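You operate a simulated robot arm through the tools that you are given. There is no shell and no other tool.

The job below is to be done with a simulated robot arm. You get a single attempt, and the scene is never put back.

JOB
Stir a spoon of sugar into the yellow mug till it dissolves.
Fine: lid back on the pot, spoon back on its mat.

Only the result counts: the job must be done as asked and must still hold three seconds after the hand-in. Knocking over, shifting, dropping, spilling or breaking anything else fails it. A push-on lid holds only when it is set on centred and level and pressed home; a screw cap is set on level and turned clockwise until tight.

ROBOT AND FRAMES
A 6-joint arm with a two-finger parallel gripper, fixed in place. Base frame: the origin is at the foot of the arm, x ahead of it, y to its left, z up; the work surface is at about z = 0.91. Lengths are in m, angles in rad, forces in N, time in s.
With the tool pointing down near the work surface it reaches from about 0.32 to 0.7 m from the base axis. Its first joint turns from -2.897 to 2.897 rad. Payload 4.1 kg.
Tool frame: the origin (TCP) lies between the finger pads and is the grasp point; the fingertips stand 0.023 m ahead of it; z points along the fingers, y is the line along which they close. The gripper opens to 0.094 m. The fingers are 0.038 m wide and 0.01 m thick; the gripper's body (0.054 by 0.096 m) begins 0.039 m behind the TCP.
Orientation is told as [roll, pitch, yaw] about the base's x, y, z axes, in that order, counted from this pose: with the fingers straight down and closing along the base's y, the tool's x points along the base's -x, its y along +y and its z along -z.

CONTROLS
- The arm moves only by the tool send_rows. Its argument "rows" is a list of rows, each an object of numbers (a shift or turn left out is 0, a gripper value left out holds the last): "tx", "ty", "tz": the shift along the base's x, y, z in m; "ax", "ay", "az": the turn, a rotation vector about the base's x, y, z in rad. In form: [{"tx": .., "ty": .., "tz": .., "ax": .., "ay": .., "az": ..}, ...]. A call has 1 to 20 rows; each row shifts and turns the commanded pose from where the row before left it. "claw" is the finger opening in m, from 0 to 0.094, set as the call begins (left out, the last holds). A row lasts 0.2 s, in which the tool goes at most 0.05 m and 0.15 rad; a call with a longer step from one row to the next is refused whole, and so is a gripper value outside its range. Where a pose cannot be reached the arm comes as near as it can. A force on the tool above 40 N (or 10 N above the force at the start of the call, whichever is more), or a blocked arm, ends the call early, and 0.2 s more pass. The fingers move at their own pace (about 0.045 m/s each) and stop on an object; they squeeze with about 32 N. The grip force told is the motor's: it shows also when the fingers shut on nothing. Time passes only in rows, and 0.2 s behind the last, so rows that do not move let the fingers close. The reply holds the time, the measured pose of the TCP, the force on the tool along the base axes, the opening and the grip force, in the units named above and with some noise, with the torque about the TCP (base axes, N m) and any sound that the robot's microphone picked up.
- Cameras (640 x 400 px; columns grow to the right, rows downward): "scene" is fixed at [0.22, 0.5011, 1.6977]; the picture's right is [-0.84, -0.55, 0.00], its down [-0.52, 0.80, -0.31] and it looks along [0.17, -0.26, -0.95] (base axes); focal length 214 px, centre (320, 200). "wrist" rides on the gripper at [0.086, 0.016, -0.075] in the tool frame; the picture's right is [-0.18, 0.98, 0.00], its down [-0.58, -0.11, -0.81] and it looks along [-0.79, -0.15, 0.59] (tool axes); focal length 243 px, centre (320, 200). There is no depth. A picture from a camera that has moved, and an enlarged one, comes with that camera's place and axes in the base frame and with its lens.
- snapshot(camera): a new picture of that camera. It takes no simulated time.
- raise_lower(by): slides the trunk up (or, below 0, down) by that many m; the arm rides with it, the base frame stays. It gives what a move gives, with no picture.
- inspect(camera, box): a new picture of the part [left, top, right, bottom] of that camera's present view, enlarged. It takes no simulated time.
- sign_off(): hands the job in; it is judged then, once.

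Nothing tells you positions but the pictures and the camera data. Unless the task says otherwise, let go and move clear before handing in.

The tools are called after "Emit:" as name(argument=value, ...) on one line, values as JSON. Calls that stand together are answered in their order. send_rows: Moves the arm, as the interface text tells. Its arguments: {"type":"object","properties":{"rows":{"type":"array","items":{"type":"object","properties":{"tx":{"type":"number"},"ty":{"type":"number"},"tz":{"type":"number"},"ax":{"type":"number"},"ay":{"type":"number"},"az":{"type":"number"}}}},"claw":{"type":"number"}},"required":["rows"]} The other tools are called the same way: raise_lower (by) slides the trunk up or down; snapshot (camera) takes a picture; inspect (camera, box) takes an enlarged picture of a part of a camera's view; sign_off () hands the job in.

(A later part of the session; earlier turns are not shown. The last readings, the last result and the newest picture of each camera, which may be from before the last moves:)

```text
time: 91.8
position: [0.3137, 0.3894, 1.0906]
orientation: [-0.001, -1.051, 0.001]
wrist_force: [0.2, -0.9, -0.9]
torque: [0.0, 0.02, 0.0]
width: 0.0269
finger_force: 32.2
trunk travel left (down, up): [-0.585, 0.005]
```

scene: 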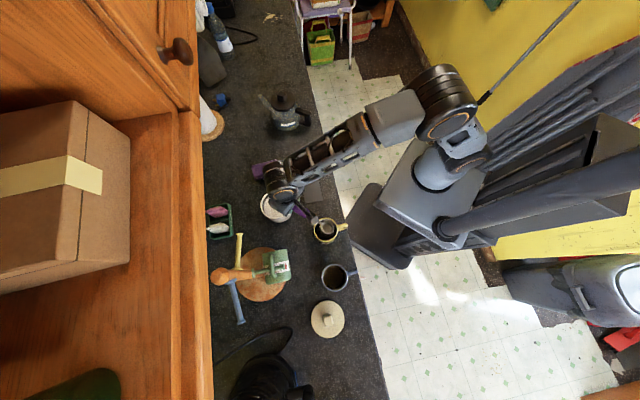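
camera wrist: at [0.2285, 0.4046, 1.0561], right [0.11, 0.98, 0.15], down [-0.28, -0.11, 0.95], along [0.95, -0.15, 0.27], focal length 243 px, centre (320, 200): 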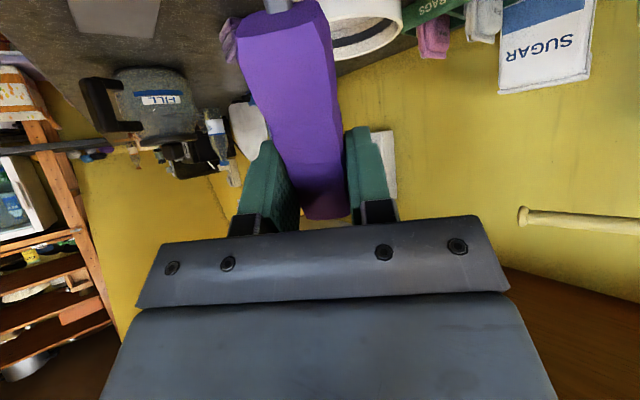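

Emit:
send_rows(rows=[{"tx": 0.009, "ty": -0.009}, {"tx": 0.009, "ty": 0.009}, {"tx": -0.009, "ty": 0.009}, {"tx": -0.009, "ty": -0.009}, {"tx": 0.009, "ty": -0.009}, {"tx": 0.009, "ty": 0.009}, {"tx": -0.009, "ty": 0.009}, {"tx": -0.009, "ty": -0.009}, {"tx": 0.009, "ty": -0.009}, {"tx": 0.009, "ty": 0.009}, {"tx": -0.009, "ty": 0.009}, {"tx": -0.009, "ty": -0.009}, {"tx": 0.009, "ty": -0.009}, {"tx": 0.009, "ty": 0.009}, {"tx": -0.009, "ty": 0.009}, {"tx": -0.009, "ty": -0.009}, {"tx": 0.009, "ty": -0.009}, {"tx": 0.009, "ty": 0.009}, {"tx": -0.009, "ty": 0.009}, {"tx": -0.009, "ty": -0.009}])

Emit:
send_rows(rows=[{"tx": 0.009, "ty": -0.009}, {"tx": 0.009, "ty": 0.009}, {"tx": -0.009, "ty": 0.009}, {"tx": -0.009, "ty": -0.009}, {"tx": 0.009, "ty": -0.009}, {"tx": 0.009, "ty": 0.009}, {"tx": -0.009, "ty": 0.009}, {"tx": -0.009, "ty": -0.009}, {"tx": 0.009, "ty": -0.009}, {"tx": 0.009, "ty": 0.009}, {"tx": -0.009, "ty": 0.009}, {"tx": -0.009, "ty": -0.009}, {"tx": 0.009, "ty": -0.009}, {"tx": 0.009, "ty": 0.009}, {"tx": -0.009, "ty": 0.009}, {"tx": -0.009, "ty": -0.009}, {"tx": 0.009}, {}])

```text
time: 96.0
position: [0.3147, 0.3879, 1.0911]
orientation: [0.0, -1.051, 0.001]
wrist_force: [-0.3, -0.4, -0.2]
torque: [0.02, 0.04, -0.01]
width: 0.027
finger_force: 31.4
trunk travel left (down, up): [-0.585, 0.005]
```

```text
time: 99.8
position: [0.3239, 0.3884, 1.0903]
orientation: [0.0, -1.051, 0.003]
wrist_force: [0.0, -0.5, 0.1]
torque: [0.01, 0.01, 0.01]
width: 0.0273
finger_force: 32.0
trunk travel left (down, up): [-0.585, 0.005]
```

Well stirred. I'll lift the spoon out, let it drain over the mug, and level it.

Emit:
send_rows(rows=[{"tz": 0.02}, {"tz": 0.025}, {"tz": 0.03}, {"tz": 0.025}, {}, {}, {}, {}, {}, {"tx": 0.0085, "tz": -0.0042, "ay": 0.0698}, {"tx": 0.0161, "tz": -0.0103, "ay": 0.1396}, {"tx": 0.0145, "tz": -0.0123, "ay": 0.1396}, {"tx": 0.0126, "tz": -0.0143, "ay": 0.1396}, {"tx": 0.0105, "tz": -0.0159, "ay": 0.1396}, {"tx": 0.0081, "tz": -0.0172, "ay": 0.1396}, {"tx": 0.0058, "tz": -0.0181, "ay": 0.1396}, {"tx": 0.0031, "tz": -0.0188, "ay": 0.1396}, {}])

Emit:
inspect(camera="scene", box=[280, 190, 370, 260])

```text
time: 103.6
position: [0.4028, 0.3899, 1.0788]
orientation: [0.0, -0.003, 0.002]
wrist_force: [-0.3, 0.3, 0.8]
torque: [-0.02, -0.01, -0.02]
width: 0.0269
finger_force: 32.2
trunk travel left (down, up): [-0.585, 0.005]
```

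```text
5.71 times, centred on (325, 225) of scene
camera zoom: at [0.22, 0.5011, 1.6977], right [-0.84, -0.55, 0.0], down [-0.52, 0.8, -0.31], along [0.17, -0.26, -0.95], focal length 1226 px, centre (291, 57)
```

zoom: 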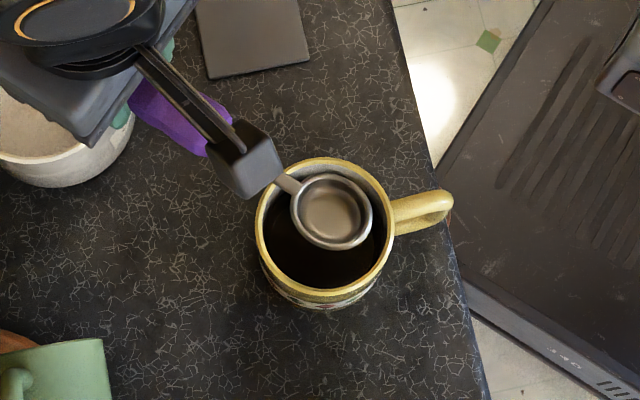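

The spoon is clean and the mug undisturbed. I'll rise a little and swing back over the mat with the original orientation (yaw 135°).

Emit:
send_rows(rows=[{"tz": 0.02}, {"tz": 0.02}, {"tx": 0.0003, "ty": -0.0073, "az": 0.14725}, {"tx": 0.0003, "ty": -0.0073, "az": 0.14725}, {"tx": 0.0003, "ty": -0.0073, "az": 0.14725}, {"tx": 0.0003, "ty": -0.0073, "az": 0.14725}, {"tx": 0.0003, "ty": -0.0073, "az": 0.14725}, {"tx": 0.0003, "ty": -0.0073, "az": 0.14725}, {"tx": 0.0003, "ty": -0.0073, "az": 0.14725}, {"tx": 0.0003, "ty": -0.0073, "az": 0.14725}, {"tx": 0.0003, "ty": -0.0073, "az": 0.14725}, {"tx": 0.0003, "ty": -0.0073, "az": 0.14725}, {"tx": 0.0003, "ty": -0.0073, "az": 0.14725}, {"tx": 0.0003, "ty": -0.0073, "az": 0.14725}, {"tx": 0.0003, "ty": -0.0073, "az": 0.14725}, {"tx": 0.0003, "ty": -0.0073, "az": 0.14725}, {"tx": 0.0003, "ty": -0.0073, "az": 0.14725}, {"tx": 0.0003, "ty": -0.0073, "az": 0.14725}, {}, {}])

Emit:
snapshot(camera="scene")

Emit:
snapshot(camera="wrist")

```text
time: 107.8
position: [0.4068, 0.2717, 1.1208]
orientation: [-0.001, -0.003, 2.36]
wrist_force: [0.0, -0.1, -0.1]
torque: [0.0, 0.0, 0.03]
width: 0.0269
finger_force: 31.5
trunk travel left (down, up): [-0.585, 0.005]
```

```text
taken
```

scene: 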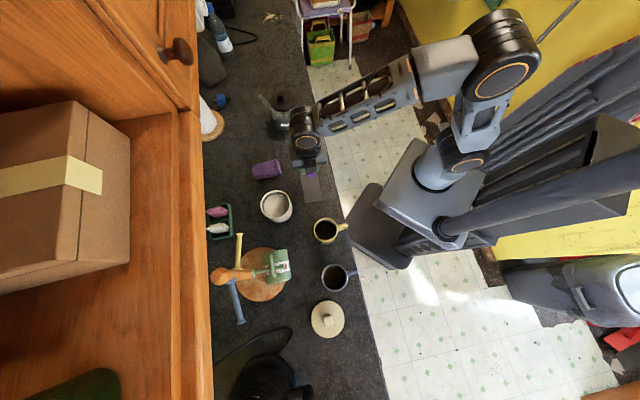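

```text
taken
camera wrist: at [0.4574, 0.1993, 1.1942], right [-0.82, -0.57, 0.0], down [-0.33, 0.49, 0.81], along [-0.46, 0.67, -0.59], focal length 243 px, centre (320, 200)
```

wrist: 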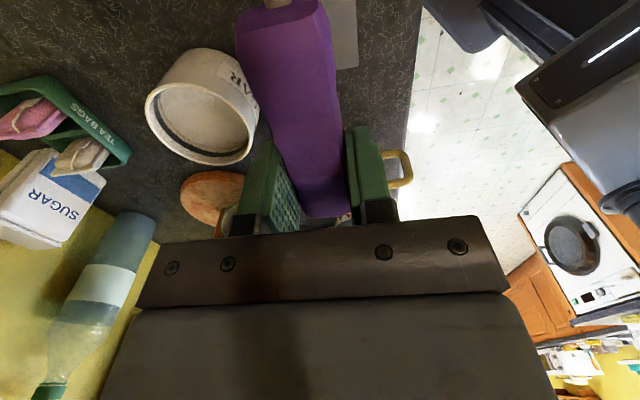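

I'm back over the mat with the same pose as at pickup. I'll lower to just above the mat, then ease down.

Emit:
send_rows(rows=[{"tz": -0.045}, {"tz": -0.045}, {"tz": -0.045}, {"tz": -0.03}, {"tz": -0.008}, {}])

Emit:
inspect(camera="wrist", box=[160, 60, 480, 260])

Emit:
inspect(camera="scene", box=[270, 140, 350, 210])

```text
time: 109.2
position: [0.4068, 0.2724, 0.946]
orientation: [0.0, -0.003, 2.357]
wrist_force: [-0.8, 0.6, -0.4]
torque: [0.02, 0.02, 0.01]
width: 0.027
finger_force: 32.4
trunk travel left (down, up): [-0.585, 0.005]
```

```text
2.00 times, centred on (320, 160) of wrist
camera zoom: at [0.4571, 0.1995, 1.0204], right [-0.82, -0.57, 0.0], down [-0.33, 0.49, 0.81], along [-0.46, 0.67, -0.59], focal length 485 px, centre (320, 280)
```

zoom: 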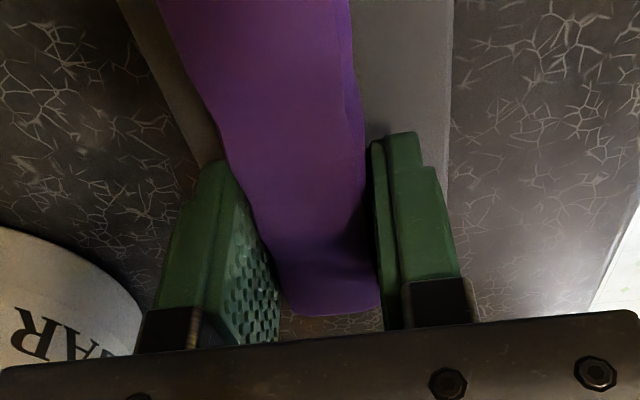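

```text
5.71 times, centred on (310, 175) of scene
camera zoom: at [0.22, 0.5011, 1.6977], right [-0.84, -0.55, 0.0], down [-0.52, 0.8, -0.31], along [0.17, -0.26, -0.95], focal length 1226 px, centre (377, 343)
```

zoom: 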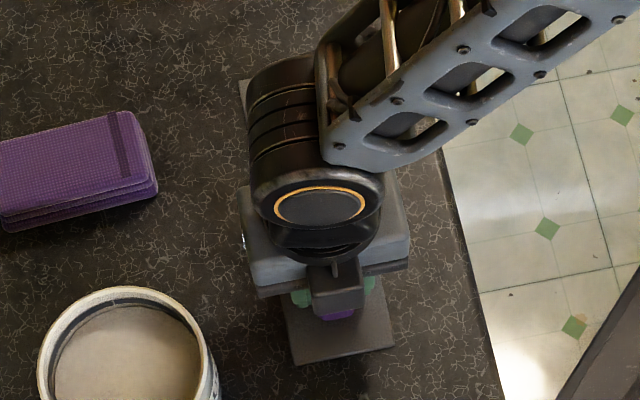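

Aligned with the mat as before. I'll ease down the last few millimetres until it touches.

Emit:
send_rows(rows=[{"tz": -0.003}, {"tz": -0.002}, {}])

Emit:
send_rows(rows=[{"tz": -0.001}, {}])

```text
time: 110.0
position: [0.4075, 0.2718, 0.9414]
orientation: [-0.003, -0.002, 2.358]
wrist_force: [-1.2, 0.9, 4.4]
torque: [-0.09, -0.13, -0.03]
width: 0.0272
finger_force: 32.2
trunk travel left (down, up): [-0.585, 0.005]
```

```text
time: 110.6
position: [0.4085, 0.2723, 0.942]
orientation: [-0.003, -0.004, 2.358]
wrist_force: [0.4, 1.1, 14.7]
torque: [-0.17, -0.13, 0.0]
width: 0.027
finger_force: 32.4
trunk travel left (down, up): [-0.585, 0.005]
```

The spoon is resting on the mat. I'll relieve the pressure and open the fingers.

Emit:
send_rows(rows=[{"tz": 0.001}, {}])

Emit:
send_rows(rows=[{}, {}, {}, {}], claw=0.06)

Emit:
send_rows(rows=[{"tz": 0.02}, {"tz": 0.04}, {"tz": 0.045}, {"tz": 0.045}, {"tz": 0.045}, {}])

Emit:
snapshot(camera="wrist")

Emit:
snapshot(camera="scene")

```text
time: 111.2
position: [0.406, 0.2724, 0.941]
orientation: [-0.002, -0.005, 2.357]
wrist_force: [3.5, 1.8, 10.5]
torque: [0.01, -0.15, 0.05]
width: 0.0269
finger_force: 32.6
trunk travel left (down, up): [-0.585, 0.005]
```

```text
time: 112.2
position: [0.4069, 0.2725, 0.9411]
orientation: [0.0, -0.004, 2.357]
wrist_force: [0.7, 0.1, 0.2]
torque: [-0.01, 0.0, -0.02]
width: 0.0602
finger_force: 0.0
trunk travel left (down, up): [-0.585, 0.005]
```

```text
time: 113.6
position: [0.4072, 0.2711, 1.1357]
orientation: [-0.001, -0.005, 2.358]
wrist_force: [-0.1, 0.4, -0.9]
torque: [-0.04, 0.02, -0.03]
width: 0.0599
finger_force: 0.0
trunk travel left (down, up): [-0.585, 0.005]
```

```text
taken
camera wrist: at [0.4578, 0.1995, 1.2104], right [-0.82, -0.57, 0.0], down [-0.33, 0.49, 0.81], along [-0.46, 0.67, -0.59], focal length 243 px, centre (320, 200)
```

wrist: 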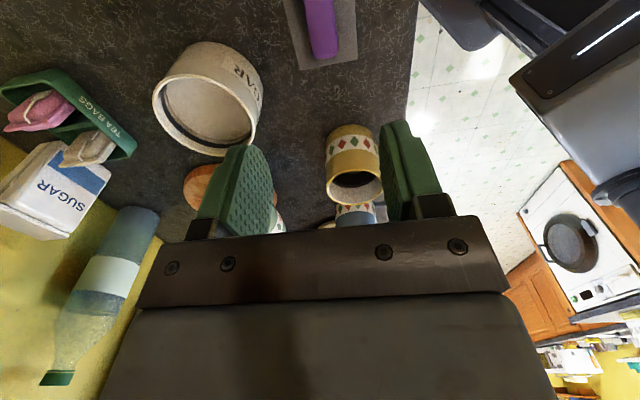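

```text
taken
```

scene: 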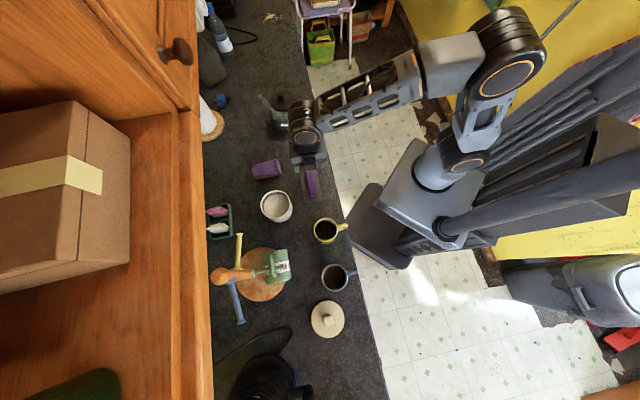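

The spoon is back on its mat. Now I'll go back for the lid, turning to yaw 45° as before.

Emit:
send_rows(rows=[{"tz": 0.04}, {"tx": -0.0265, "ty": 0.0235, "az": -0.1429}, {"tx": -0.0265, "ty": 0.0235, "az": -0.1429}, {"tx": -0.0265, "ty": 0.0235, "az": -0.1429}, {"tx": -0.0265, "ty": 0.0235, "az": -0.1429}, {"tx": -0.0265, "ty": 0.0235, "az": -0.1429}, {"tx": -0.0265, "ty": 0.0235, "az": -0.1429}, {"tx": -0.0265, "ty": 0.0235, "az": -0.1429}, {"tx": -0.0265, "ty": 0.0235, "az": -0.1429}, {"tx": -0.0265, "ty": 0.0235, "az": -0.1429}, {"tx": -0.0265, "ty": 0.0235, "az": -0.1429}, {"tx": -0.0273, "ty": 0.0235, "az": -0.1429}, {}], claw=0.05)

Emit:
snapshot(camera="wrist")

Emit:
snapshot(camera="scene")

Emit:
inspect(camera="scene", box=[285, 145, 335, 205])

Emit:
inspect(camera="scene", box=[250, 180, 310, 230])

```text
time: 116.4
position: [0.1155, 0.5303, 1.1761]
orientation: [0.0, -0.004, 0.784]
wrist_force: [0.3, -0.2, -0.2]
torque: [-0.03, 0.01, -0.01]
width: 0.0499
finger_force: 0.2
trunk travel left (down, up): [-0.585, 0.005]
```

```text
taken
camera wrist: at [0.0429, 0.481, 1.2505], right [-0.56, 0.83, 0.0], down [0.49, 0.33, 0.81], along [0.67, 0.46, -0.59], focal length 243 px, centre (320, 200)
```

wrist: 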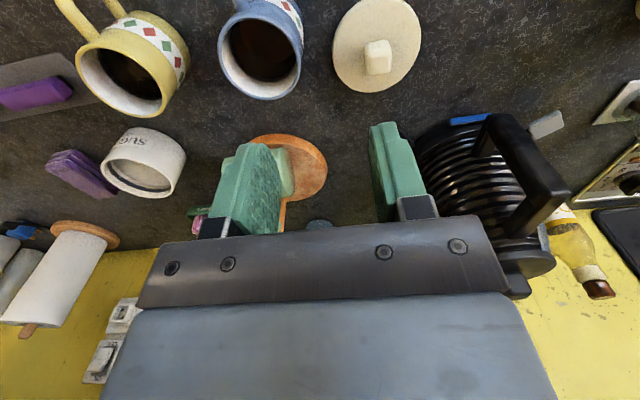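

```text
taken
```

scene: 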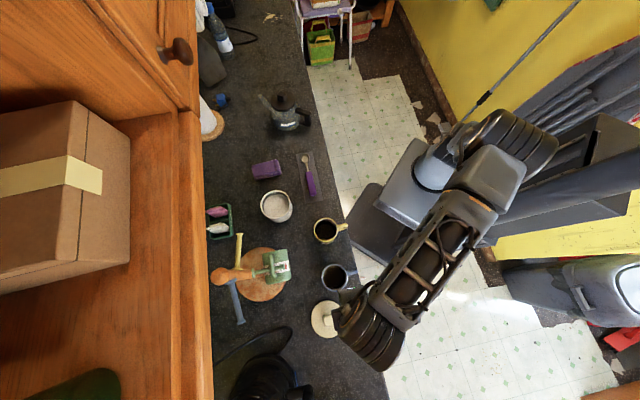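

```text
6.67 times, centred on (310, 175) of scene
camera zoom: at [0.22, 0.5011, 1.6977], right [-0.84, -0.55, 0.0], down [-0.52, 0.8, -0.31], along [0.17, -0.26, -0.95], focal length 1430 px, centre (387, 367)
```

zoom: 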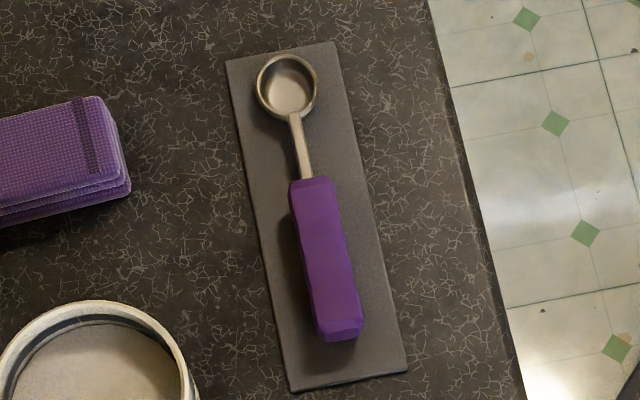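

```text
8.00 times, centred on (280, 205) of scene
camera zoom: at [0.22, 0.5011, 1.6977], right [-0.84, -0.55, 0.0], down [-0.52, 0.8, -0.31], along [0.17, -0.26, -0.95], focal length 1716 px, centre (640, 160)
```

zoom: 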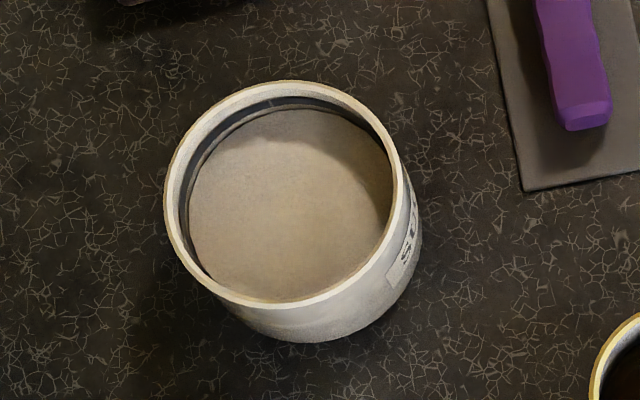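

The spoon lies exactly where it started and the pot hasn't moved. I'll reposition over the lid's knob and descend.

Emit:
send_rows(rows=[{"tz": -0.04, "ty": 0.02}, {"tz": -0.03, "ty": 0.03}, {"ty": 0.0305, "tx": -0.0008}, {"tz": -0.04}, {"tz": -0.03}, {}], claw=0.06)

Emit:
snapshot(camera="wrist")

```text
time: 117.8
position: [0.1155, 0.6118, 1.0361]
orientation: [0.001, -0.002, 0.785]
wrist_force: [0.5, -0.5, 0.1]
torque: [0.0, 0.05, 0.04]
width: 0.0599
finger_force: 0.1
trunk travel left (down, up): [-0.585, 0.005]
```

```text
taken
camera wrist: at [0.0421, 0.5615, 1.1101], right [-0.56, 0.83, 0.0], down [0.49, 0.33, 0.81], along [0.67, 0.46, -0.59], focal length 243 px, centre (320, 200)
```

wrist: 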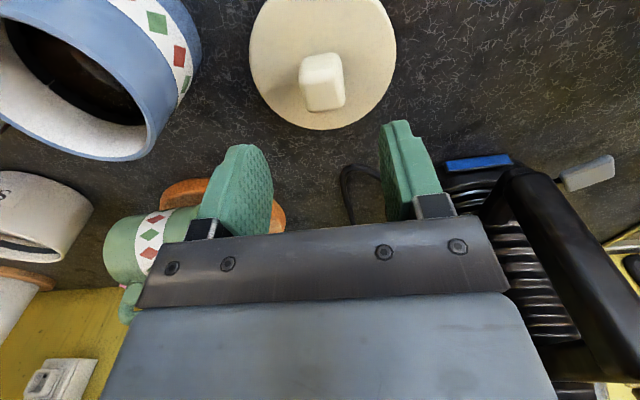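

Emit:
send_rows(rows=[{"tz": -0.03}, {"tz": -0.03}, {"tz": -0.015}, {}])

Emit:
inspect(camera="wrist", box=[200, 10, 460, 240])

```text
time: 118.8
position: [0.114, 0.6117, 0.9613]
orientation: [-0.002, -0.003, 0.786]
wrist_force: [-0.6, 0.0, 0.1]
torque: [-0.02, -0.01, 0.02]
width: 0.0602
finger_force: 0.1
trunk travel left (down, up): [-0.585, 0.005]
```

```text
1.74 times, centred on (330, 125) of wrist
camera zoom: at [0.0415, 0.5607, 1.0362], right [-0.56, 0.83, 0.0], down [0.49, 0.33, 0.81], along [0.67, 0.46, -0.59], focal length 422 px, centre (303, 330)
```

zoom: 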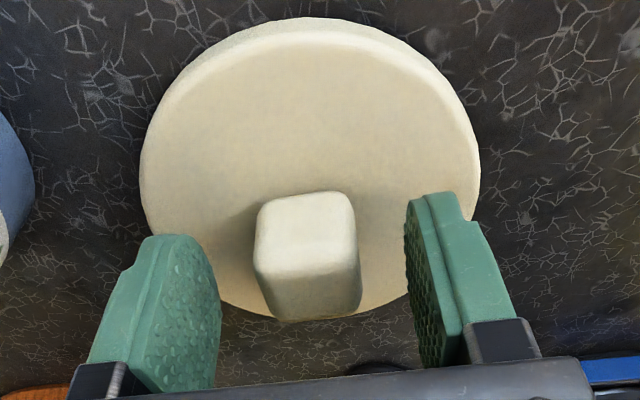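

Emit:
send_rows(rows=[{"tz": -0.006}, {"tz": -0.003}, {}])

Emit:
send_rows(rows=[{}, {}, {}, {}, {}], claw=0.0)

Emit:
inspect(camera="wrist", box=[200, 10, 460, 240])

```text
time: 119.6
position: [0.1146, 0.61, 0.9526]
orientation: [0.0, -0.003, 0.785]
wrist_force: [0.6, 0.1, 0.4]
torque: [0.0, -0.01, 0.0]
width: 0.0602
finger_force: 0.1
trunk travel left (down, up): [-0.585, 0.005]
```

```text
time: 120.8
position: [0.1142, 0.611, 0.9529]
orientation: [0.0, -0.002, 0.786]
wrist_force: [0.4, -0.9, 0.6]
torque: [0.03, -0.01, 0.02]
width: 0.0293
finger_force: 32.4
trunk travel left (down, up): [-0.585, 0.005]
```

```text
1.74 times, centred on (330, 125) of wrist
camera zoom: at [0.0415, 0.5607, 1.0272], right [-0.56, 0.83, 0.0], down [0.49, 0.33, 0.81], along [0.67, 0.46, -0.59], focal length 422 px, centre (303, 330)
```

zoom: 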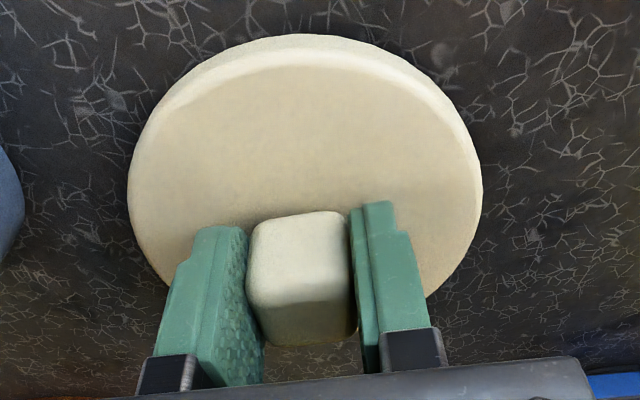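

The grip on the knob is identical to before. I'll lift the lid and carry it back along the same path.

Emit:
send_rows(rows=[{"tz": 0.02}, {"tz": 0.04}, {"tz": 0.04}, {"tz": 0.04, "ty": -0.02}, {"tz": 0.04, "ty": -0.02}, {"tz": 0.04, "ty": -0.021}, {"tz": 0.03}, {"tx": 0.02, "ty": -0.035}, {"tx": 0.031, "ty": -0.032}, {"tx": 0.035, "ty": -0.03}, {"tx": 0.035, "ty": -0.03}, {"tx": 0.035, "ty": -0.03}, {"tx": 0.035, "ty": -0.03}, {"tx": 0.04, "ty": 0.01}, {"tx": 0.04, "ty": 0.01}, {}])

Emit:
snapshot(camera="scene")

Emit:
snapshot(camera="wrist")

```text
time: 124.2
position: [0.3872, 0.3831, 1.2029]
orientation: [0.001, -0.004, 0.786]
wrist_force: [0.2, 0.5, -0.9]
torque: [0.0, -0.02, -0.03]
width: 0.0292
finger_force: 32.0
trunk travel left (down, up): [-0.585, 0.005]
```

```text
taken
```

scene: 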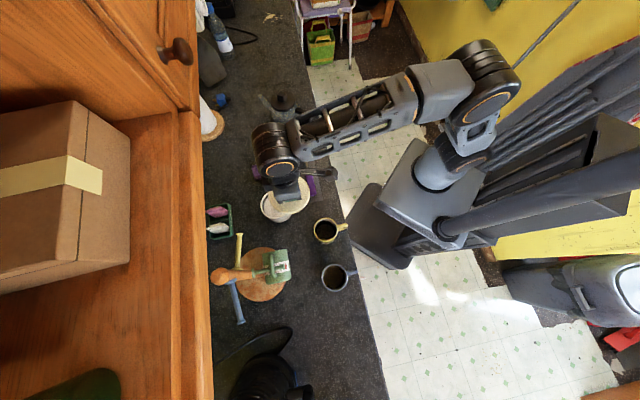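

```text
taken
camera wrist: at [0.314, 0.3341, 1.2767], right [-0.56, 0.83, 0.0], down [0.49, 0.33, 0.81], along [0.67, 0.46, -0.59], focal length 243 px, centre (320, 200)
```

wrist: 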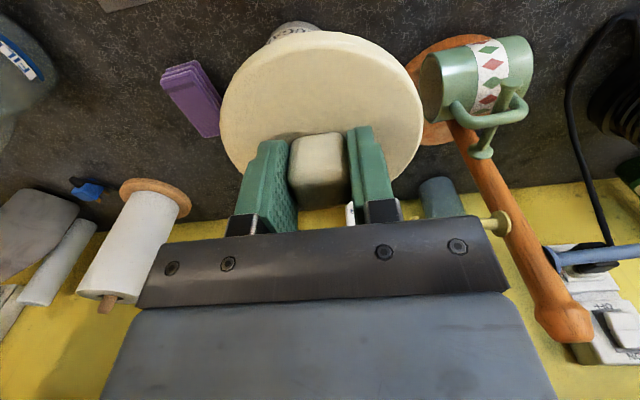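

Everything looks good. I'll bring the lid over the pot and lower it to hover just above the rim to check the centring.

Emit:
send_rows(rows=[{"tx": 0.0393, "ty": 0.0099}, {"tx": 0.0393, "ty": 0.0099}, {"tz": -0.04}, {"tz": -0.04}, {"tz": -0.04}, {"tz": -0.02}, {}, {}])

Emit:
inspect(camera="scene", box=[250, 180, 310, 230])

Emit:
snapshot(camera="wrist")

```text
time: 126.0
position: [0.4642, 0.4026, 1.0618]
orientation: [0.0, -0.002, 0.785]
wrist_force: [-0.1, -0.4, -0.7]
torque: [0.0, -0.01, 0.01]
width: 0.0293
finger_force: 31.8
trunk travel left (down, up): [-0.585, 0.005]
```

```text
8.00 times, centred on (280, 205) of scene
camera zoom: at [0.22, 0.5011, 1.6977], right [-0.84, -0.55, 0.0], down [-0.52, 0.8, -0.31], along [0.17, -0.26, -0.95], focal length 1716 px, centre (640, 160)
```

zoom: 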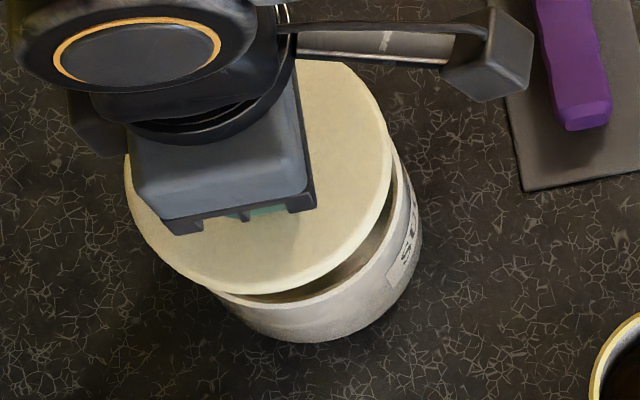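

```text
taken
camera wrist: at [0.3917, 0.3535, 1.1364], right [-0.56, 0.83, 0.0], down [0.49, 0.33, 0.81], along [0.67, 0.46, -0.59], focal length 243 px, centre (320, 200)
```

wrist: 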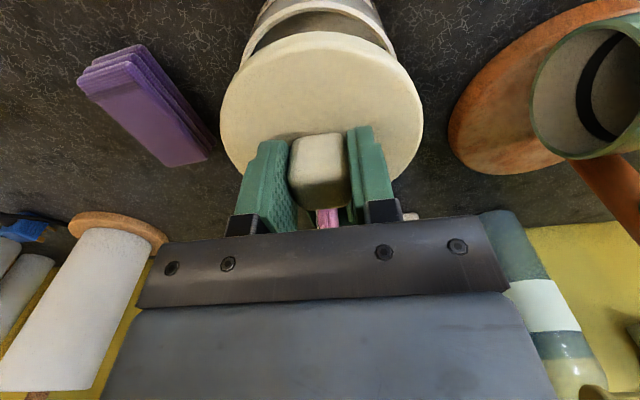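

Emit:
inspect(camera="scene", box=[260, 185, 305, 220])

Emit:
inspect(camera="wrist", box=[200, 0, 440, 150])

```text
11.43 times, centred on (282, 202) of scene
camera zoom: at [0.22, 0.5011, 1.6977], right [-0.84, -0.55, 0.0], down [-0.52, 0.8, -0.31], along [0.17, -0.26, -0.95], focal length 2451 px, centre (749, 171)
```

zoom: 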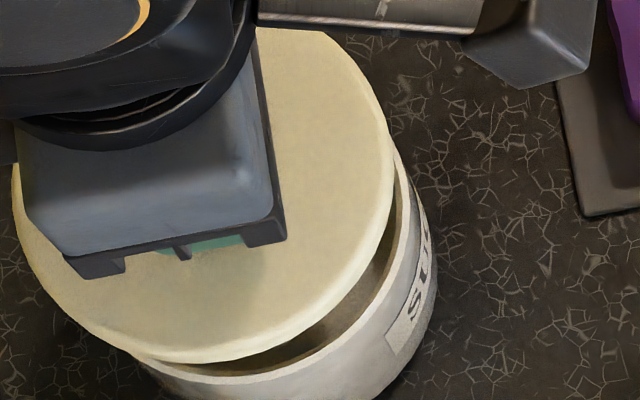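

```text
2.67 times, centred on (320, 75) of wrist
camera zoom: at [0.3917, 0.3535, 1.1364], right [-0.56, 0.83, 0.0], down [0.49, 0.33, 0.81], along [0.67, 0.46, -0.59], focal length 647 px, centre (320, 533)
```

zoom: 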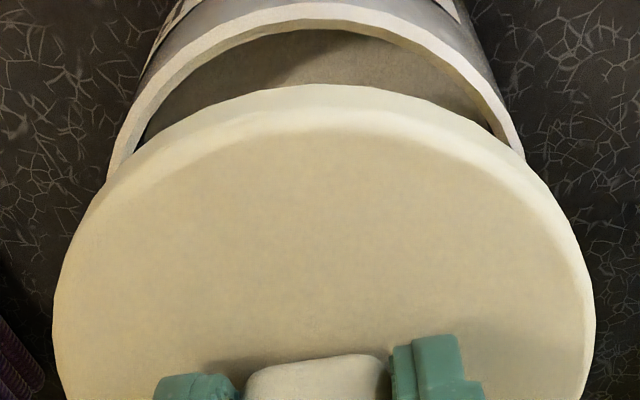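

The lid is hovering about 4 cm over the seat and looks 1–2 mm too far out compared with where it sat originally. I'll correct that and come down closer.

Emit:
send_rows(rows=[{"tx": -0.0005, "ty": -0.0017}, {"tz": -0.015}, {"tz": -0.012}, {}, {}])

Emit:
inspect(camera="scene", box=[250, 180, 310, 230])

Emit:
inspect(camera="wrist", box=[200, 0, 440, 150])

```text
time: 127.2
position: [0.4622, 0.401, 1.0347]
orientation: [0.0, -0.005, 0.787]
wrist_force: [0.4, 0.1, -0.7]
torque: [-0.01, 0.01, 0.03]
width: 0.0291
finger_force: 32.5
trunk travel left (down, up): [-0.585, 0.005]
```

```text
8.00 times, centred on (280, 205) of scene
camera zoom: at [0.22, 0.5011, 1.6977], right [-0.84, -0.55, 0.0], down [-0.52, 0.8, -0.31], along [0.17, -0.26, -0.95], focal length 1716 px, centre (640, 160)
```

zoom: 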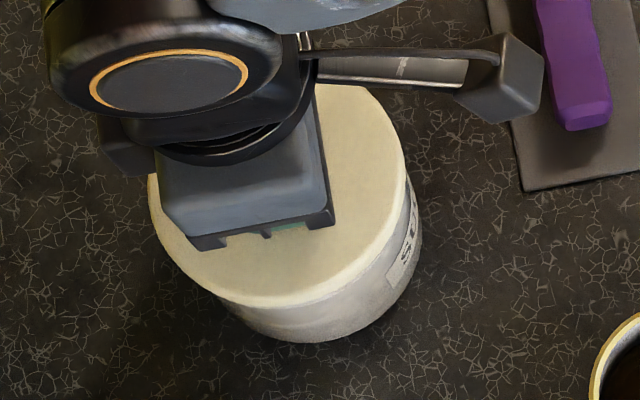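

```text
2.67 times, centred on (320, 75) of wrist
camera zoom: at [0.3905, 0.3514, 1.1098], right [-0.56, 0.83, 0.0], down [0.49, 0.33, 0.81], along [0.67, 0.46, -0.59], focal length 647 px, centre (320, 533)
```

zoom: 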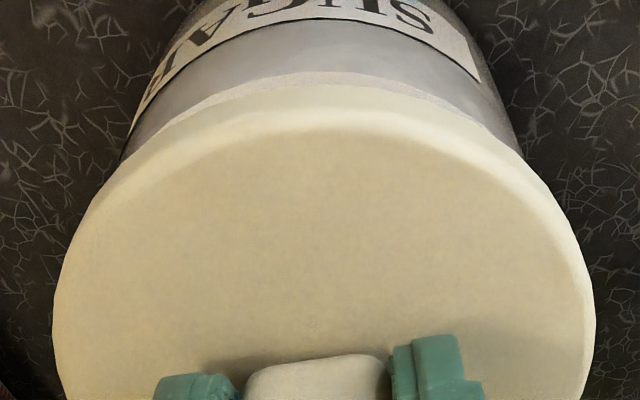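

The lid now lines up with its original seat to within about 1 mm. I'll lower it slowly in small steps while watching forces.

Emit:
send_rows(rows=[{"tz": -0.004}, {"tz": -0.003}, {}])

Emit:
send_rows(rows=[{"tz": -0.002}, {}])

Emit:
send_rows(rows=[{"tz": -0.002}, {}])

```text
time: 128.0
position: [0.463, 0.402, 1.0285]
orientation: [-0.001, -0.004, 0.785]
wrist_force: [-0.7, 0.2, -0.4]
torque: [-0.01, -0.01, -0.02]
width: 0.0294
finger_force: 31.9
trunk travel left (down, up): [-0.585, 0.005]
```

```text
time: 128.6
position: [0.4628, 0.401, 1.027]
orientation: [0.0, -0.002, 0.784]
wrist_force: [0.0, -0.1, -0.4]
torque: [0.02, -0.01, 0.01]
width: 0.0294
finger_force: 31.9
trunk travel left (down, up): [-0.585, 0.005]
```

```text
time: 129.2
position: [0.4634, 0.4013, 1.0241]
orientation: [0.001, -0.005, 0.786]
wrist_force: [0.8, -0.4, -1.2]
torque: [-0.02, -0.03, 0.01]
width: 0.0291
finger_force: 32.3
trunk travel left (down, up): [-0.585, 0.005]
```

Emit:
inspect(camera="wrist", box=[200, 80, 460, 240])

Emit:
inspect(camera="scene", box=[250, 180, 310, 230])

Emit:
inspect(camera="wrist", box=[200, 0, 440, 150])

```text
2.46 times, centred on (330, 160) of wrist
camera zoom: at [0.3905, 0.3514, 1.0989], right [-0.56, 0.83, 0.0], down [0.49, 0.33, 0.81], along [0.67, 0.46, -0.59], focal length 597 px, centre (295, 298)
```

zoom: 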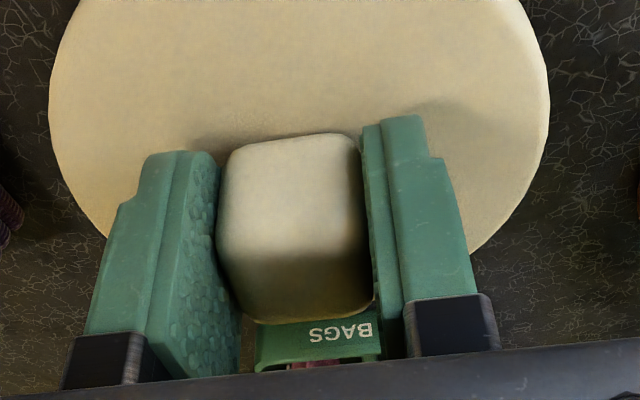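

```text
8.00 times, centred on (280, 205) of scene
camera zoom: at [0.22, 0.5011, 1.6977], right [-0.84, -0.55, 0.0], down [-0.52, 0.8, -0.31], along [0.17, -0.26, -0.95], focal length 1716 px, centre (640, 160)
```

zoom: 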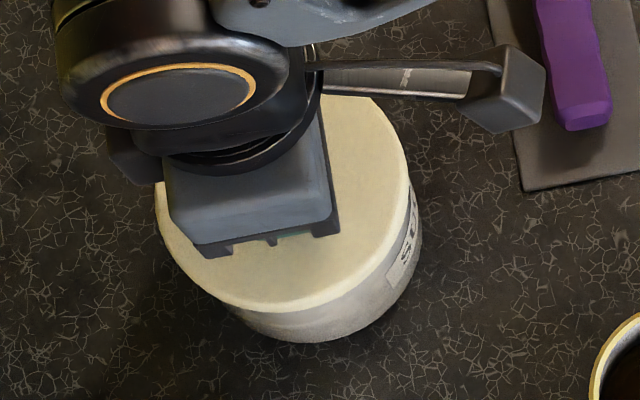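

```text
2.67 times, centred on (320, 75) of wrist
camera zoom: at [0.3905, 0.3514, 1.0989], right [-0.56, 0.83, 0.0], down [0.49, 0.33, 0.81], along [0.67, 0.46, -0.59], focal length 647 px, centre (320, 533)
```

zoom: 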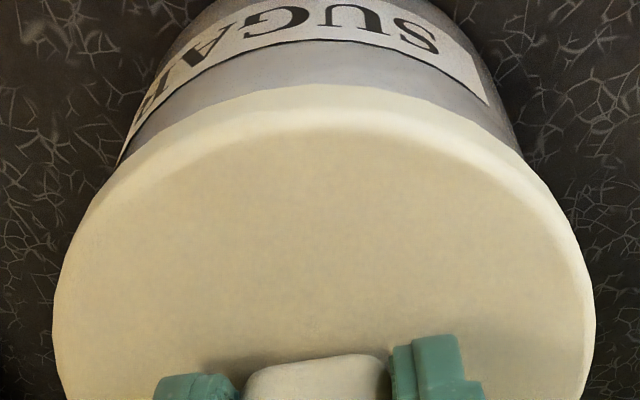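

The knob sits about 3 mm further out in the fingers than in the first grasp, which explains the corrected hand position. In the scene view the lid edges match the original seating to within half a millimetre, so I'll continue down in 1 mm steps.

Emit:
send_rows(rows=[{"tz": -0.0015}, {}])

Emit:
send_rows(rows=[{"tz": -0.0015}, {}])

```text
time: 129.8
position: [0.463, 0.4026, 1.0231]
orientation: [0.001, -0.003, 0.786]
wrist_force: [0.5, -0.4, 0.0]
torque: [0.0, -0.01, 0.01]
width: 0.0294
finger_force: 31.8
trunk travel left (down, up): [-0.585, 0.005]
```

```text
time: 130.4
position: [0.4627, 0.4024, 1.0215]
orientation: [0.0, -0.003, 0.787]
wrist_force: [0.5, 1.0, 0.4]
torque: [0.03, -0.01, 0.0]
width: 0.0291
finger_force: 32.0
trunk travel left (down, up): [-0.585, 0.005]
```

Emit:
send_rows(rows=[{"tz": -0.001}, {}])

Emit:
send_rows(rows=[{"tz": -0.001}, {}])

```text
time: 131.0
position: [0.4633, 0.4011, 1.0218]
orientation: [0.001, -0.006, 0.786]
wrist_force: [-0.2, 0.3, 5.8]
torque: [-0.15, 0.18, -0.01]
width: 0.0296
finger_force: 32.5
trunk travel left (down, up): [-0.585, 0.005]
```

```text
time: 131.6
position: [0.4635, 0.4009, 1.0218]
orientation: [-0.001, -0.007, 0.785]
wrist_force: [0.4, 0.5, 17.0]
torque: [-0.42, 0.44, 0.05]
width: 0.0292
finger_force: 32.2
trunk travel left (down, up): [-0.585, 0.005]
```

The lid is making contact (17 N), mainly on the near side. I'll press a bit more and see whether it seats.

Emit:
send_rows(rows=[{"tz": -0.001}, {}])

Emit:
inspect(camera="scene", box=[250, 180, 310, 230])

Emit:
inspect(camera="wrist", box=[200, 0, 440, 150])

```text
time: 132.2
position: [0.4631, 0.4009, 1.0205]
orientation: [0.001, -0.008, 0.785]
wrist_force: [3.0, 2.1, 22.8]
torque: [0.08, -0.16, 0.01]
width: 0.0294
finger_force: 32.3
trunk travel left (down, up): [-0.585, 0.005]
```

```text
8.00 times, centred on (280, 205) of scene
camera zoom: at [0.22, 0.5011, 1.6977], right [-0.84, -0.55, 0.0], down [-0.52, 0.8, -0.31], along [0.17, -0.26, -0.95], focal length 1716 px, centre (640, 160)
```

zoom: 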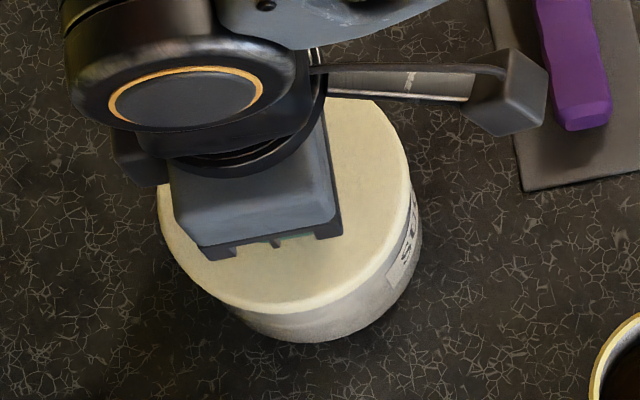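

```text
2.67 times, centred on (320, 75) of wrist
camera zoom: at [0.39, 0.3508, 1.0948], right [-0.56, 0.83, 0.0], down [0.48, 0.33, 0.81], along [0.67, 0.46, -0.58], focal length 647 px, centre (320, 533)
```

zoom: 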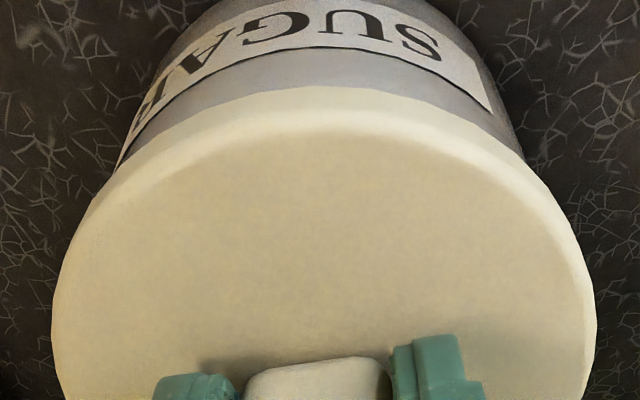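

The reaction is now centred under the tool and the height matches the original seat, so it looks like it went home. One more gentle press to confirm.

Emit:
send_rows(rows=[{"tz": -0.001}, {}])

Emit:
send_rows(rows=[{"tz": 0.001}, {"tz": 0.001}, {"tz": 0.001}, {}])

```text
time: 132.8
position: [0.4621, 0.4004, 1.0192]
orientation: [-0.001, -0.007, 0.785]
wrist_force: [4.7, 2.5, 22.9]
torque: [0.16, -0.2, -0.02]
width: 0.0296
finger_force: 32.2
trunk travel left (down, up): [-0.585, 0.005]
```

```text
time: 133.8
position: [0.4633, 0.4006, 1.0194]
orientation: [0.0, 0.002, 0.784]
wrist_force: [0.1, -0.1, 1.8]
torque: [0.09, -0.08, 0.01]
width: 0.0291
finger_force: 31.7
trunk travel left (down, up): [-0.585, 0.005]
```

The force is relieved and the lid sits at its original height. I'll release the knob, then press on its top with closed fingers to be sure it's home and level.

Emit:
send_rows(rows=[{}, {}, {}], claw=0.055)

Emit:
send_rows(rows=[{"tz": 0.02}, {"tz": 0.03}, {"tz": 0.03}, {}])

Emit:
inspect(camera="scene", box=[250, 180, 310, 230])

Emit:
snapshot(camera="wrist")

```text
time: 134.6
position: [0.4642, 0.4017, 1.0199]
orientation: [0.0, -0.003, 0.786]
wrist_force: [1.0, -1.1, 0.5]
torque: [0.01, 0.02, 0.04]
width: 0.0551
finger_force: 0.0
trunk travel left (down, up): [-0.585, 0.005]
```

```text
time: 135.6
position: [0.4632, 0.4012, 1.101]
orientation: [0.0, -0.003, 0.785]
wrist_force: [0.1, 0.1, 0.1]
torque: [-0.04, -0.01, 0.01]
width: 0.0552
finger_force: 0.2
trunk travel left (down, up): [-0.585, 0.005]
```

```text
8.00 times, centred on (280, 205) of scene
camera zoom: at [0.22, 0.5011, 1.6977], right [-0.84, -0.55, 0.0], down [-0.52, 0.8, -0.31], along [0.17, -0.26, -0.95], focal length 1716 px, centre (640, 160)
```

zoom: 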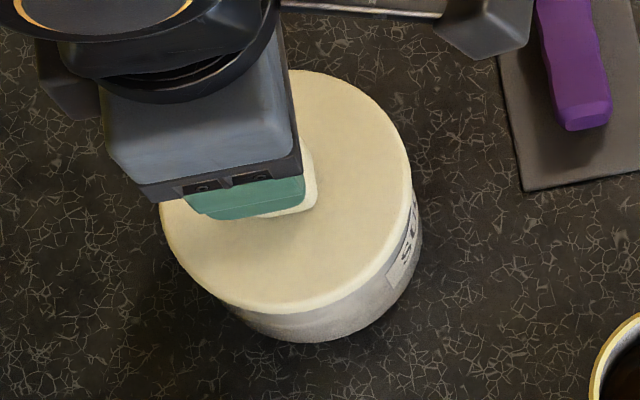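

```text
taken
camera wrist: at [0.3902, 0.3515, 1.1751], right [-0.56, 0.83, 0.0], down [0.49, 0.33, 0.81], along [0.67, 0.46, -0.59], focal length 243 px, centre (320, 200)
```

wrist: 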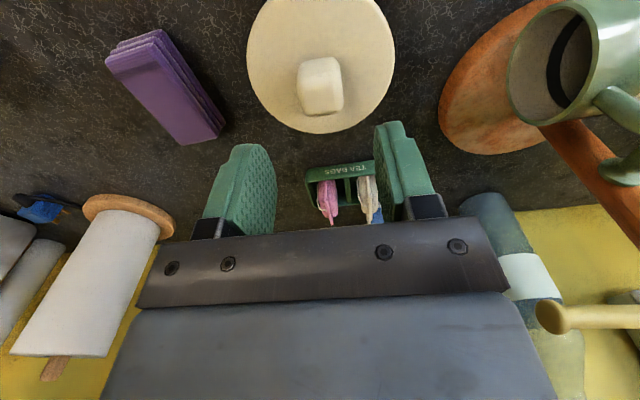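

The lid sits in the same place as originally. I'll close the fingers, centre over the knob and press down gently.

Emit:
send_rows(rows=[{"tx": 0.002, "ty": 0.002}, {}, {}, {}, {"tz": -0.03}, {"tz": -0.01}, {}], claw=0.0)

Emit:
inspect(camera="wrist", box=[200, 60, 460, 220])

```text
time: 137.2
position: [0.4656, 0.4029, 1.0602]
orientation: [0.0, -0.004, 0.785]
wrist_force: [0.7, -0.1, 0.5]
torque: [0.0, -0.03, -0.02]
width: 0.0
finger_force: 32.6
trunk travel left (down, up): [-0.585, 0.005]
```

```text
2.46 times, centred on (330, 140) of wrist
camera zoom: at [0.3927, 0.3536, 1.1351], right [-0.56, 0.83, 0.0], down [0.49, 0.33, 0.81], along [0.67, 0.46, -0.59], focal length 597 px, centre (295, 348)
```

zoom: 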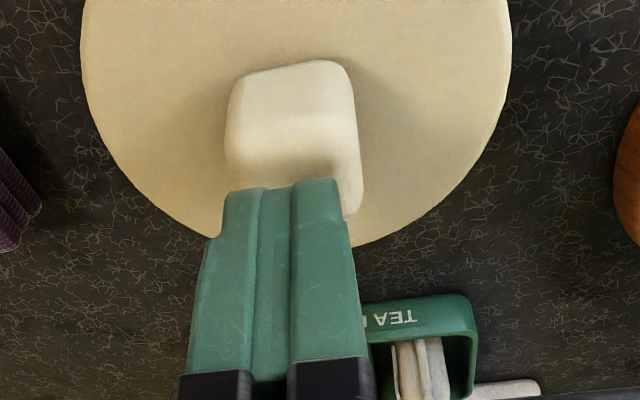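

Emit:
send_rows(rows=[{"tz": -0.005}, {"tz": -0.003}, {}])

Emit:
send_rows(rows=[{"tz": -0.002}, {"tz": -0.001}, {}])

```text
time: 138.0
position: [0.4661, 0.4034, 1.0526]
orientation: [-0.003, -0.003, 0.786]
wrist_force: [-0.1, -0.3, -0.4]
torque: [0.0, -0.01, -0.01]
width: 0.0
finger_force: 32.3
trunk travel left (down, up): [-0.585, 0.005]
```

```text
time: 138.8
position: [0.4646, 0.4011, 1.0507]
orientation: [0.0, -0.005, 0.786]
wrist_force: [-0.7, -0.2, 0.6]
torque: [-0.02, 0.06, 0.01]
width: 0.0
finger_force: 32.4
trunk travel left (down, up): [-0.585, 0.005]
```

Emit:
send_rows(rows=[{"tz": -0.001}, {"tz": -0.001}, {}])

Emit:
send_rows(rows=[{"tz": -0.001}, {}])

```text
time: 139.6
position: [0.4666, 0.4034, 1.0489]
orientation: [0.0, -0.008, 0.786]
wrist_force: [0.3, -0.2, 15.0]
torque: [-0.15, 0.15, 0.02]
width: 0.0001
finger_force: 31.8
trunk travel left (down, up): [-0.585, 0.005]
```

```text
time: 140.2
position: [0.4649, 0.4034, 1.0499]
orientation: [0.002, -0.01, 0.786]
wrist_force: [2.7, 2.9, 28.9]
torque: [-0.14, 0.14, 0.01]
width: 0.0
finger_force: 31.7
trunk travel left (down, up): [-0.585, 0.005]
```

Firm contact with 29 N and no further travel, so the lid is home. A last small press, then I'll lift clear and inspect.

Emit:
send_rows(rows=[{"tz": -0.0006}, {}])

Emit:
send_rows(rows=[{"tz": 0.003}, {"tz": 0.02}, {"tz": 0.04}, {"tz": 0.04, "tx": -0.01, "ty": -0.01}, {"tx": -0.035, "ty": -0.035}, {"tx": -0.035, "ty": -0.035}, {"tx": -0.03, "ty": -0.03, "tz": 0.03}, {"tz": 0.04}, {}])

Emit:
snapshot(camera="scene")

Emit:
inspect(camera="scene", box=[250, 180, 310, 230])

Emit:
snapshot(camera="wrist")

```text
time: 140.8
position: [0.4654, 0.4037, 1.0502]
orientation: [0.0, -0.009, 0.785]
wrist_force: [3.8, 2.5, 34.5]
torque: [-0.17, 0.1, 0.0]
width: 0.0003
finger_force: 32.2
trunk travel left (down, up): [-0.585, 0.005]
```

```text
refused: row 7 steps farther than a row can; nothing moved
```

```text
taken
```

scene: 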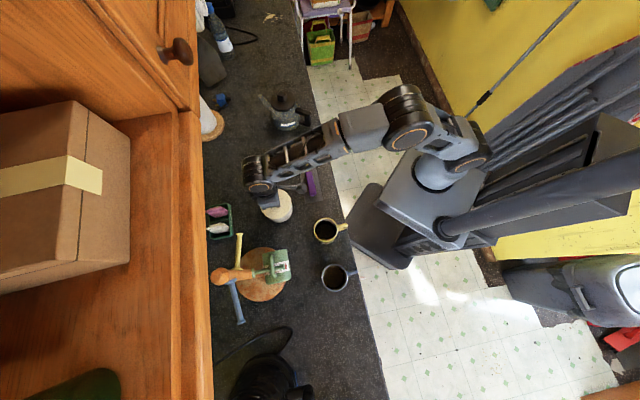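

```text
8.00 times, centred on (280, 205) of scene
camera zoom: at [0.22, 0.5011, 1.6977], right [-0.84, -0.55, 0.0], down [-0.52, 0.8, -0.31], along [0.17, -0.26, -0.95], focal length 1716 px, centre (640, 160)
```

zoom: 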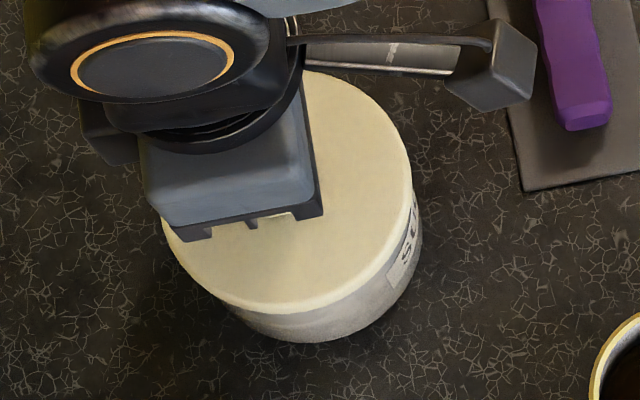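

```text
taken
camera wrist: at [0.3918, 0.3526, 1.1236], right [-0.56, 0.83, 0.0], down [0.48, 0.33, 0.81], along [0.67, 0.46, -0.58], focal length 243 px, centre (320, 200)
```

wrist: 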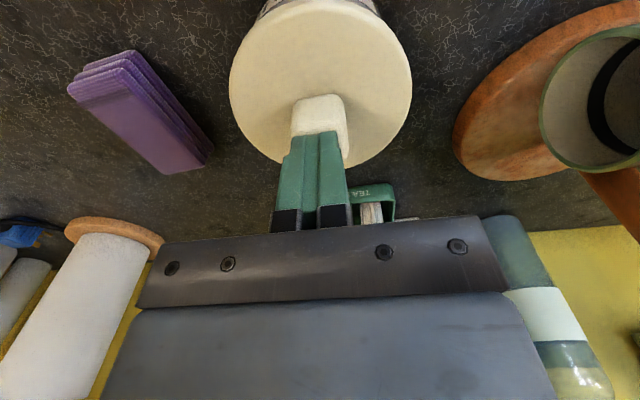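

The lid took 34 N without any further travel. The retreat was refused for too large a step, so I'll lift clear with smaller ones.

Emit:
send_rows(rows=[{"tz": 0.003}, {"tz": 0.02}, {"tz": 0.04}, {"tz": 0.04}, {"tx": -0.03, "ty": -0.03}, {"tx": -0.03, "ty": -0.03}, {"tx": -0.03, "ty": -0.03}, {"tx": -0.025, "ty": -0.025, "tz": 0.03}, {"tz": 0.04}, {}])

Emit:
snapshot(camera="scene")

Emit:
inspect(camera="scene", box=[250, 180, 310, 230])

Emit:
inspect(camera="wrist", box=[240, 60, 440, 200])

Emit:
snapshot(camera="wrist")

```text
time: 143.0
position: [0.3501, 0.2891, 1.2193]
orientation: [0.002, -0.004, 0.783]
wrist_force: [-0.4, 0.1, 0.1]
torque: [-0.01, -0.01, 0.0]
width: 0.0
finger_force: 31.8
trunk travel left (down, up): [-0.585, 0.005]
```

```text
taken
```

scene: 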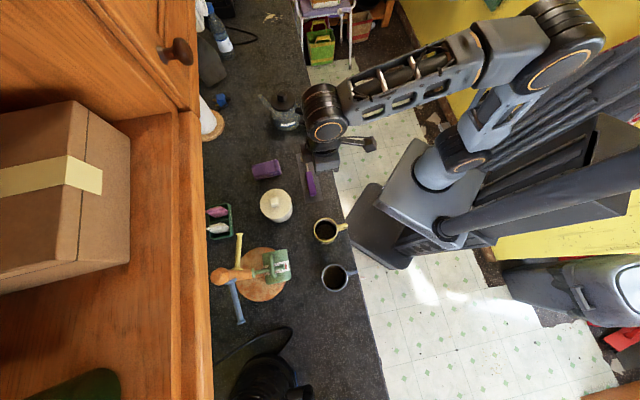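

```text
8.00 times, centred on (280, 205) of scene
camera zoom: at [0.22, 0.5011, 1.6977], right [-0.84, -0.55, 0.0], down [-0.52, 0.8, -0.31], along [0.17, -0.26, -0.95], focal length 1716 px, centre (640, 160)
```

zoom: 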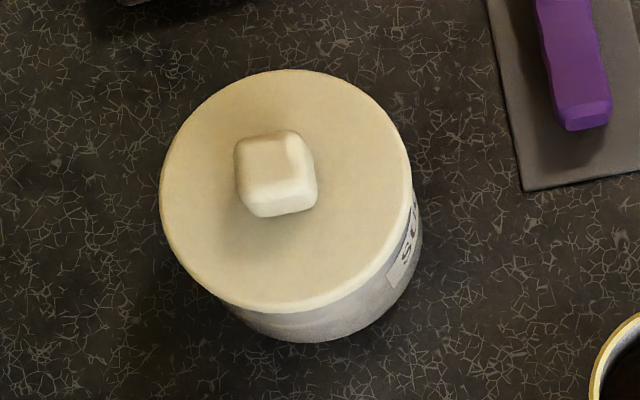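

```text
2.86 times, centred on (340, 130) of wrist
camera zoom: at [0.2781, 0.2385, 1.2943], right [-0.56, 0.83, 0.0], down [0.49, 0.33, 0.81], along [0.67, 0.46, -0.59], focal length 693 px, centre (263, 400)
```

zoom: 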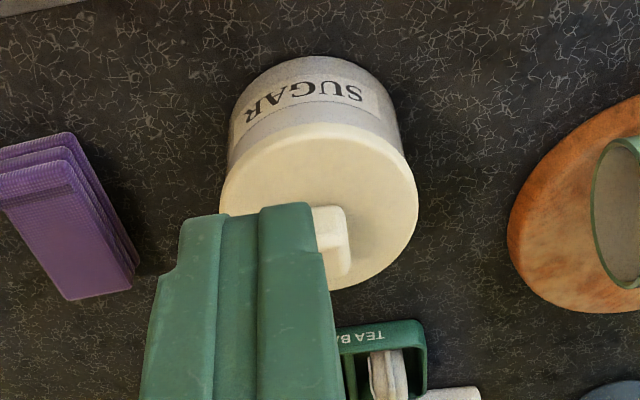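

```text
taken
camera wrist: at [0.2781, 0.2385, 1.2943], right [-0.56, 0.83, 0.0], down [0.49, 0.33, 0.81], along [0.67, 0.46, -0.59], focal length 243 px, centre (320, 200)
```

wrist: 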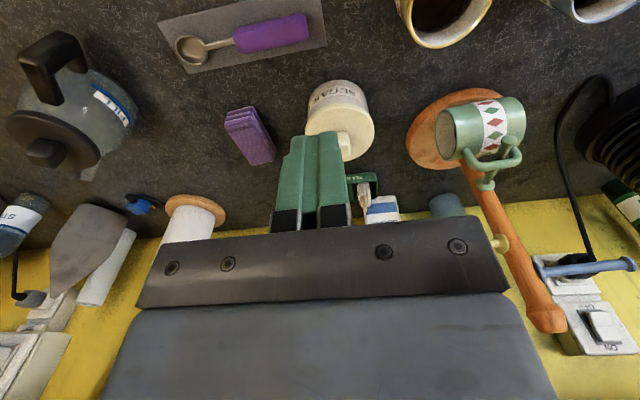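

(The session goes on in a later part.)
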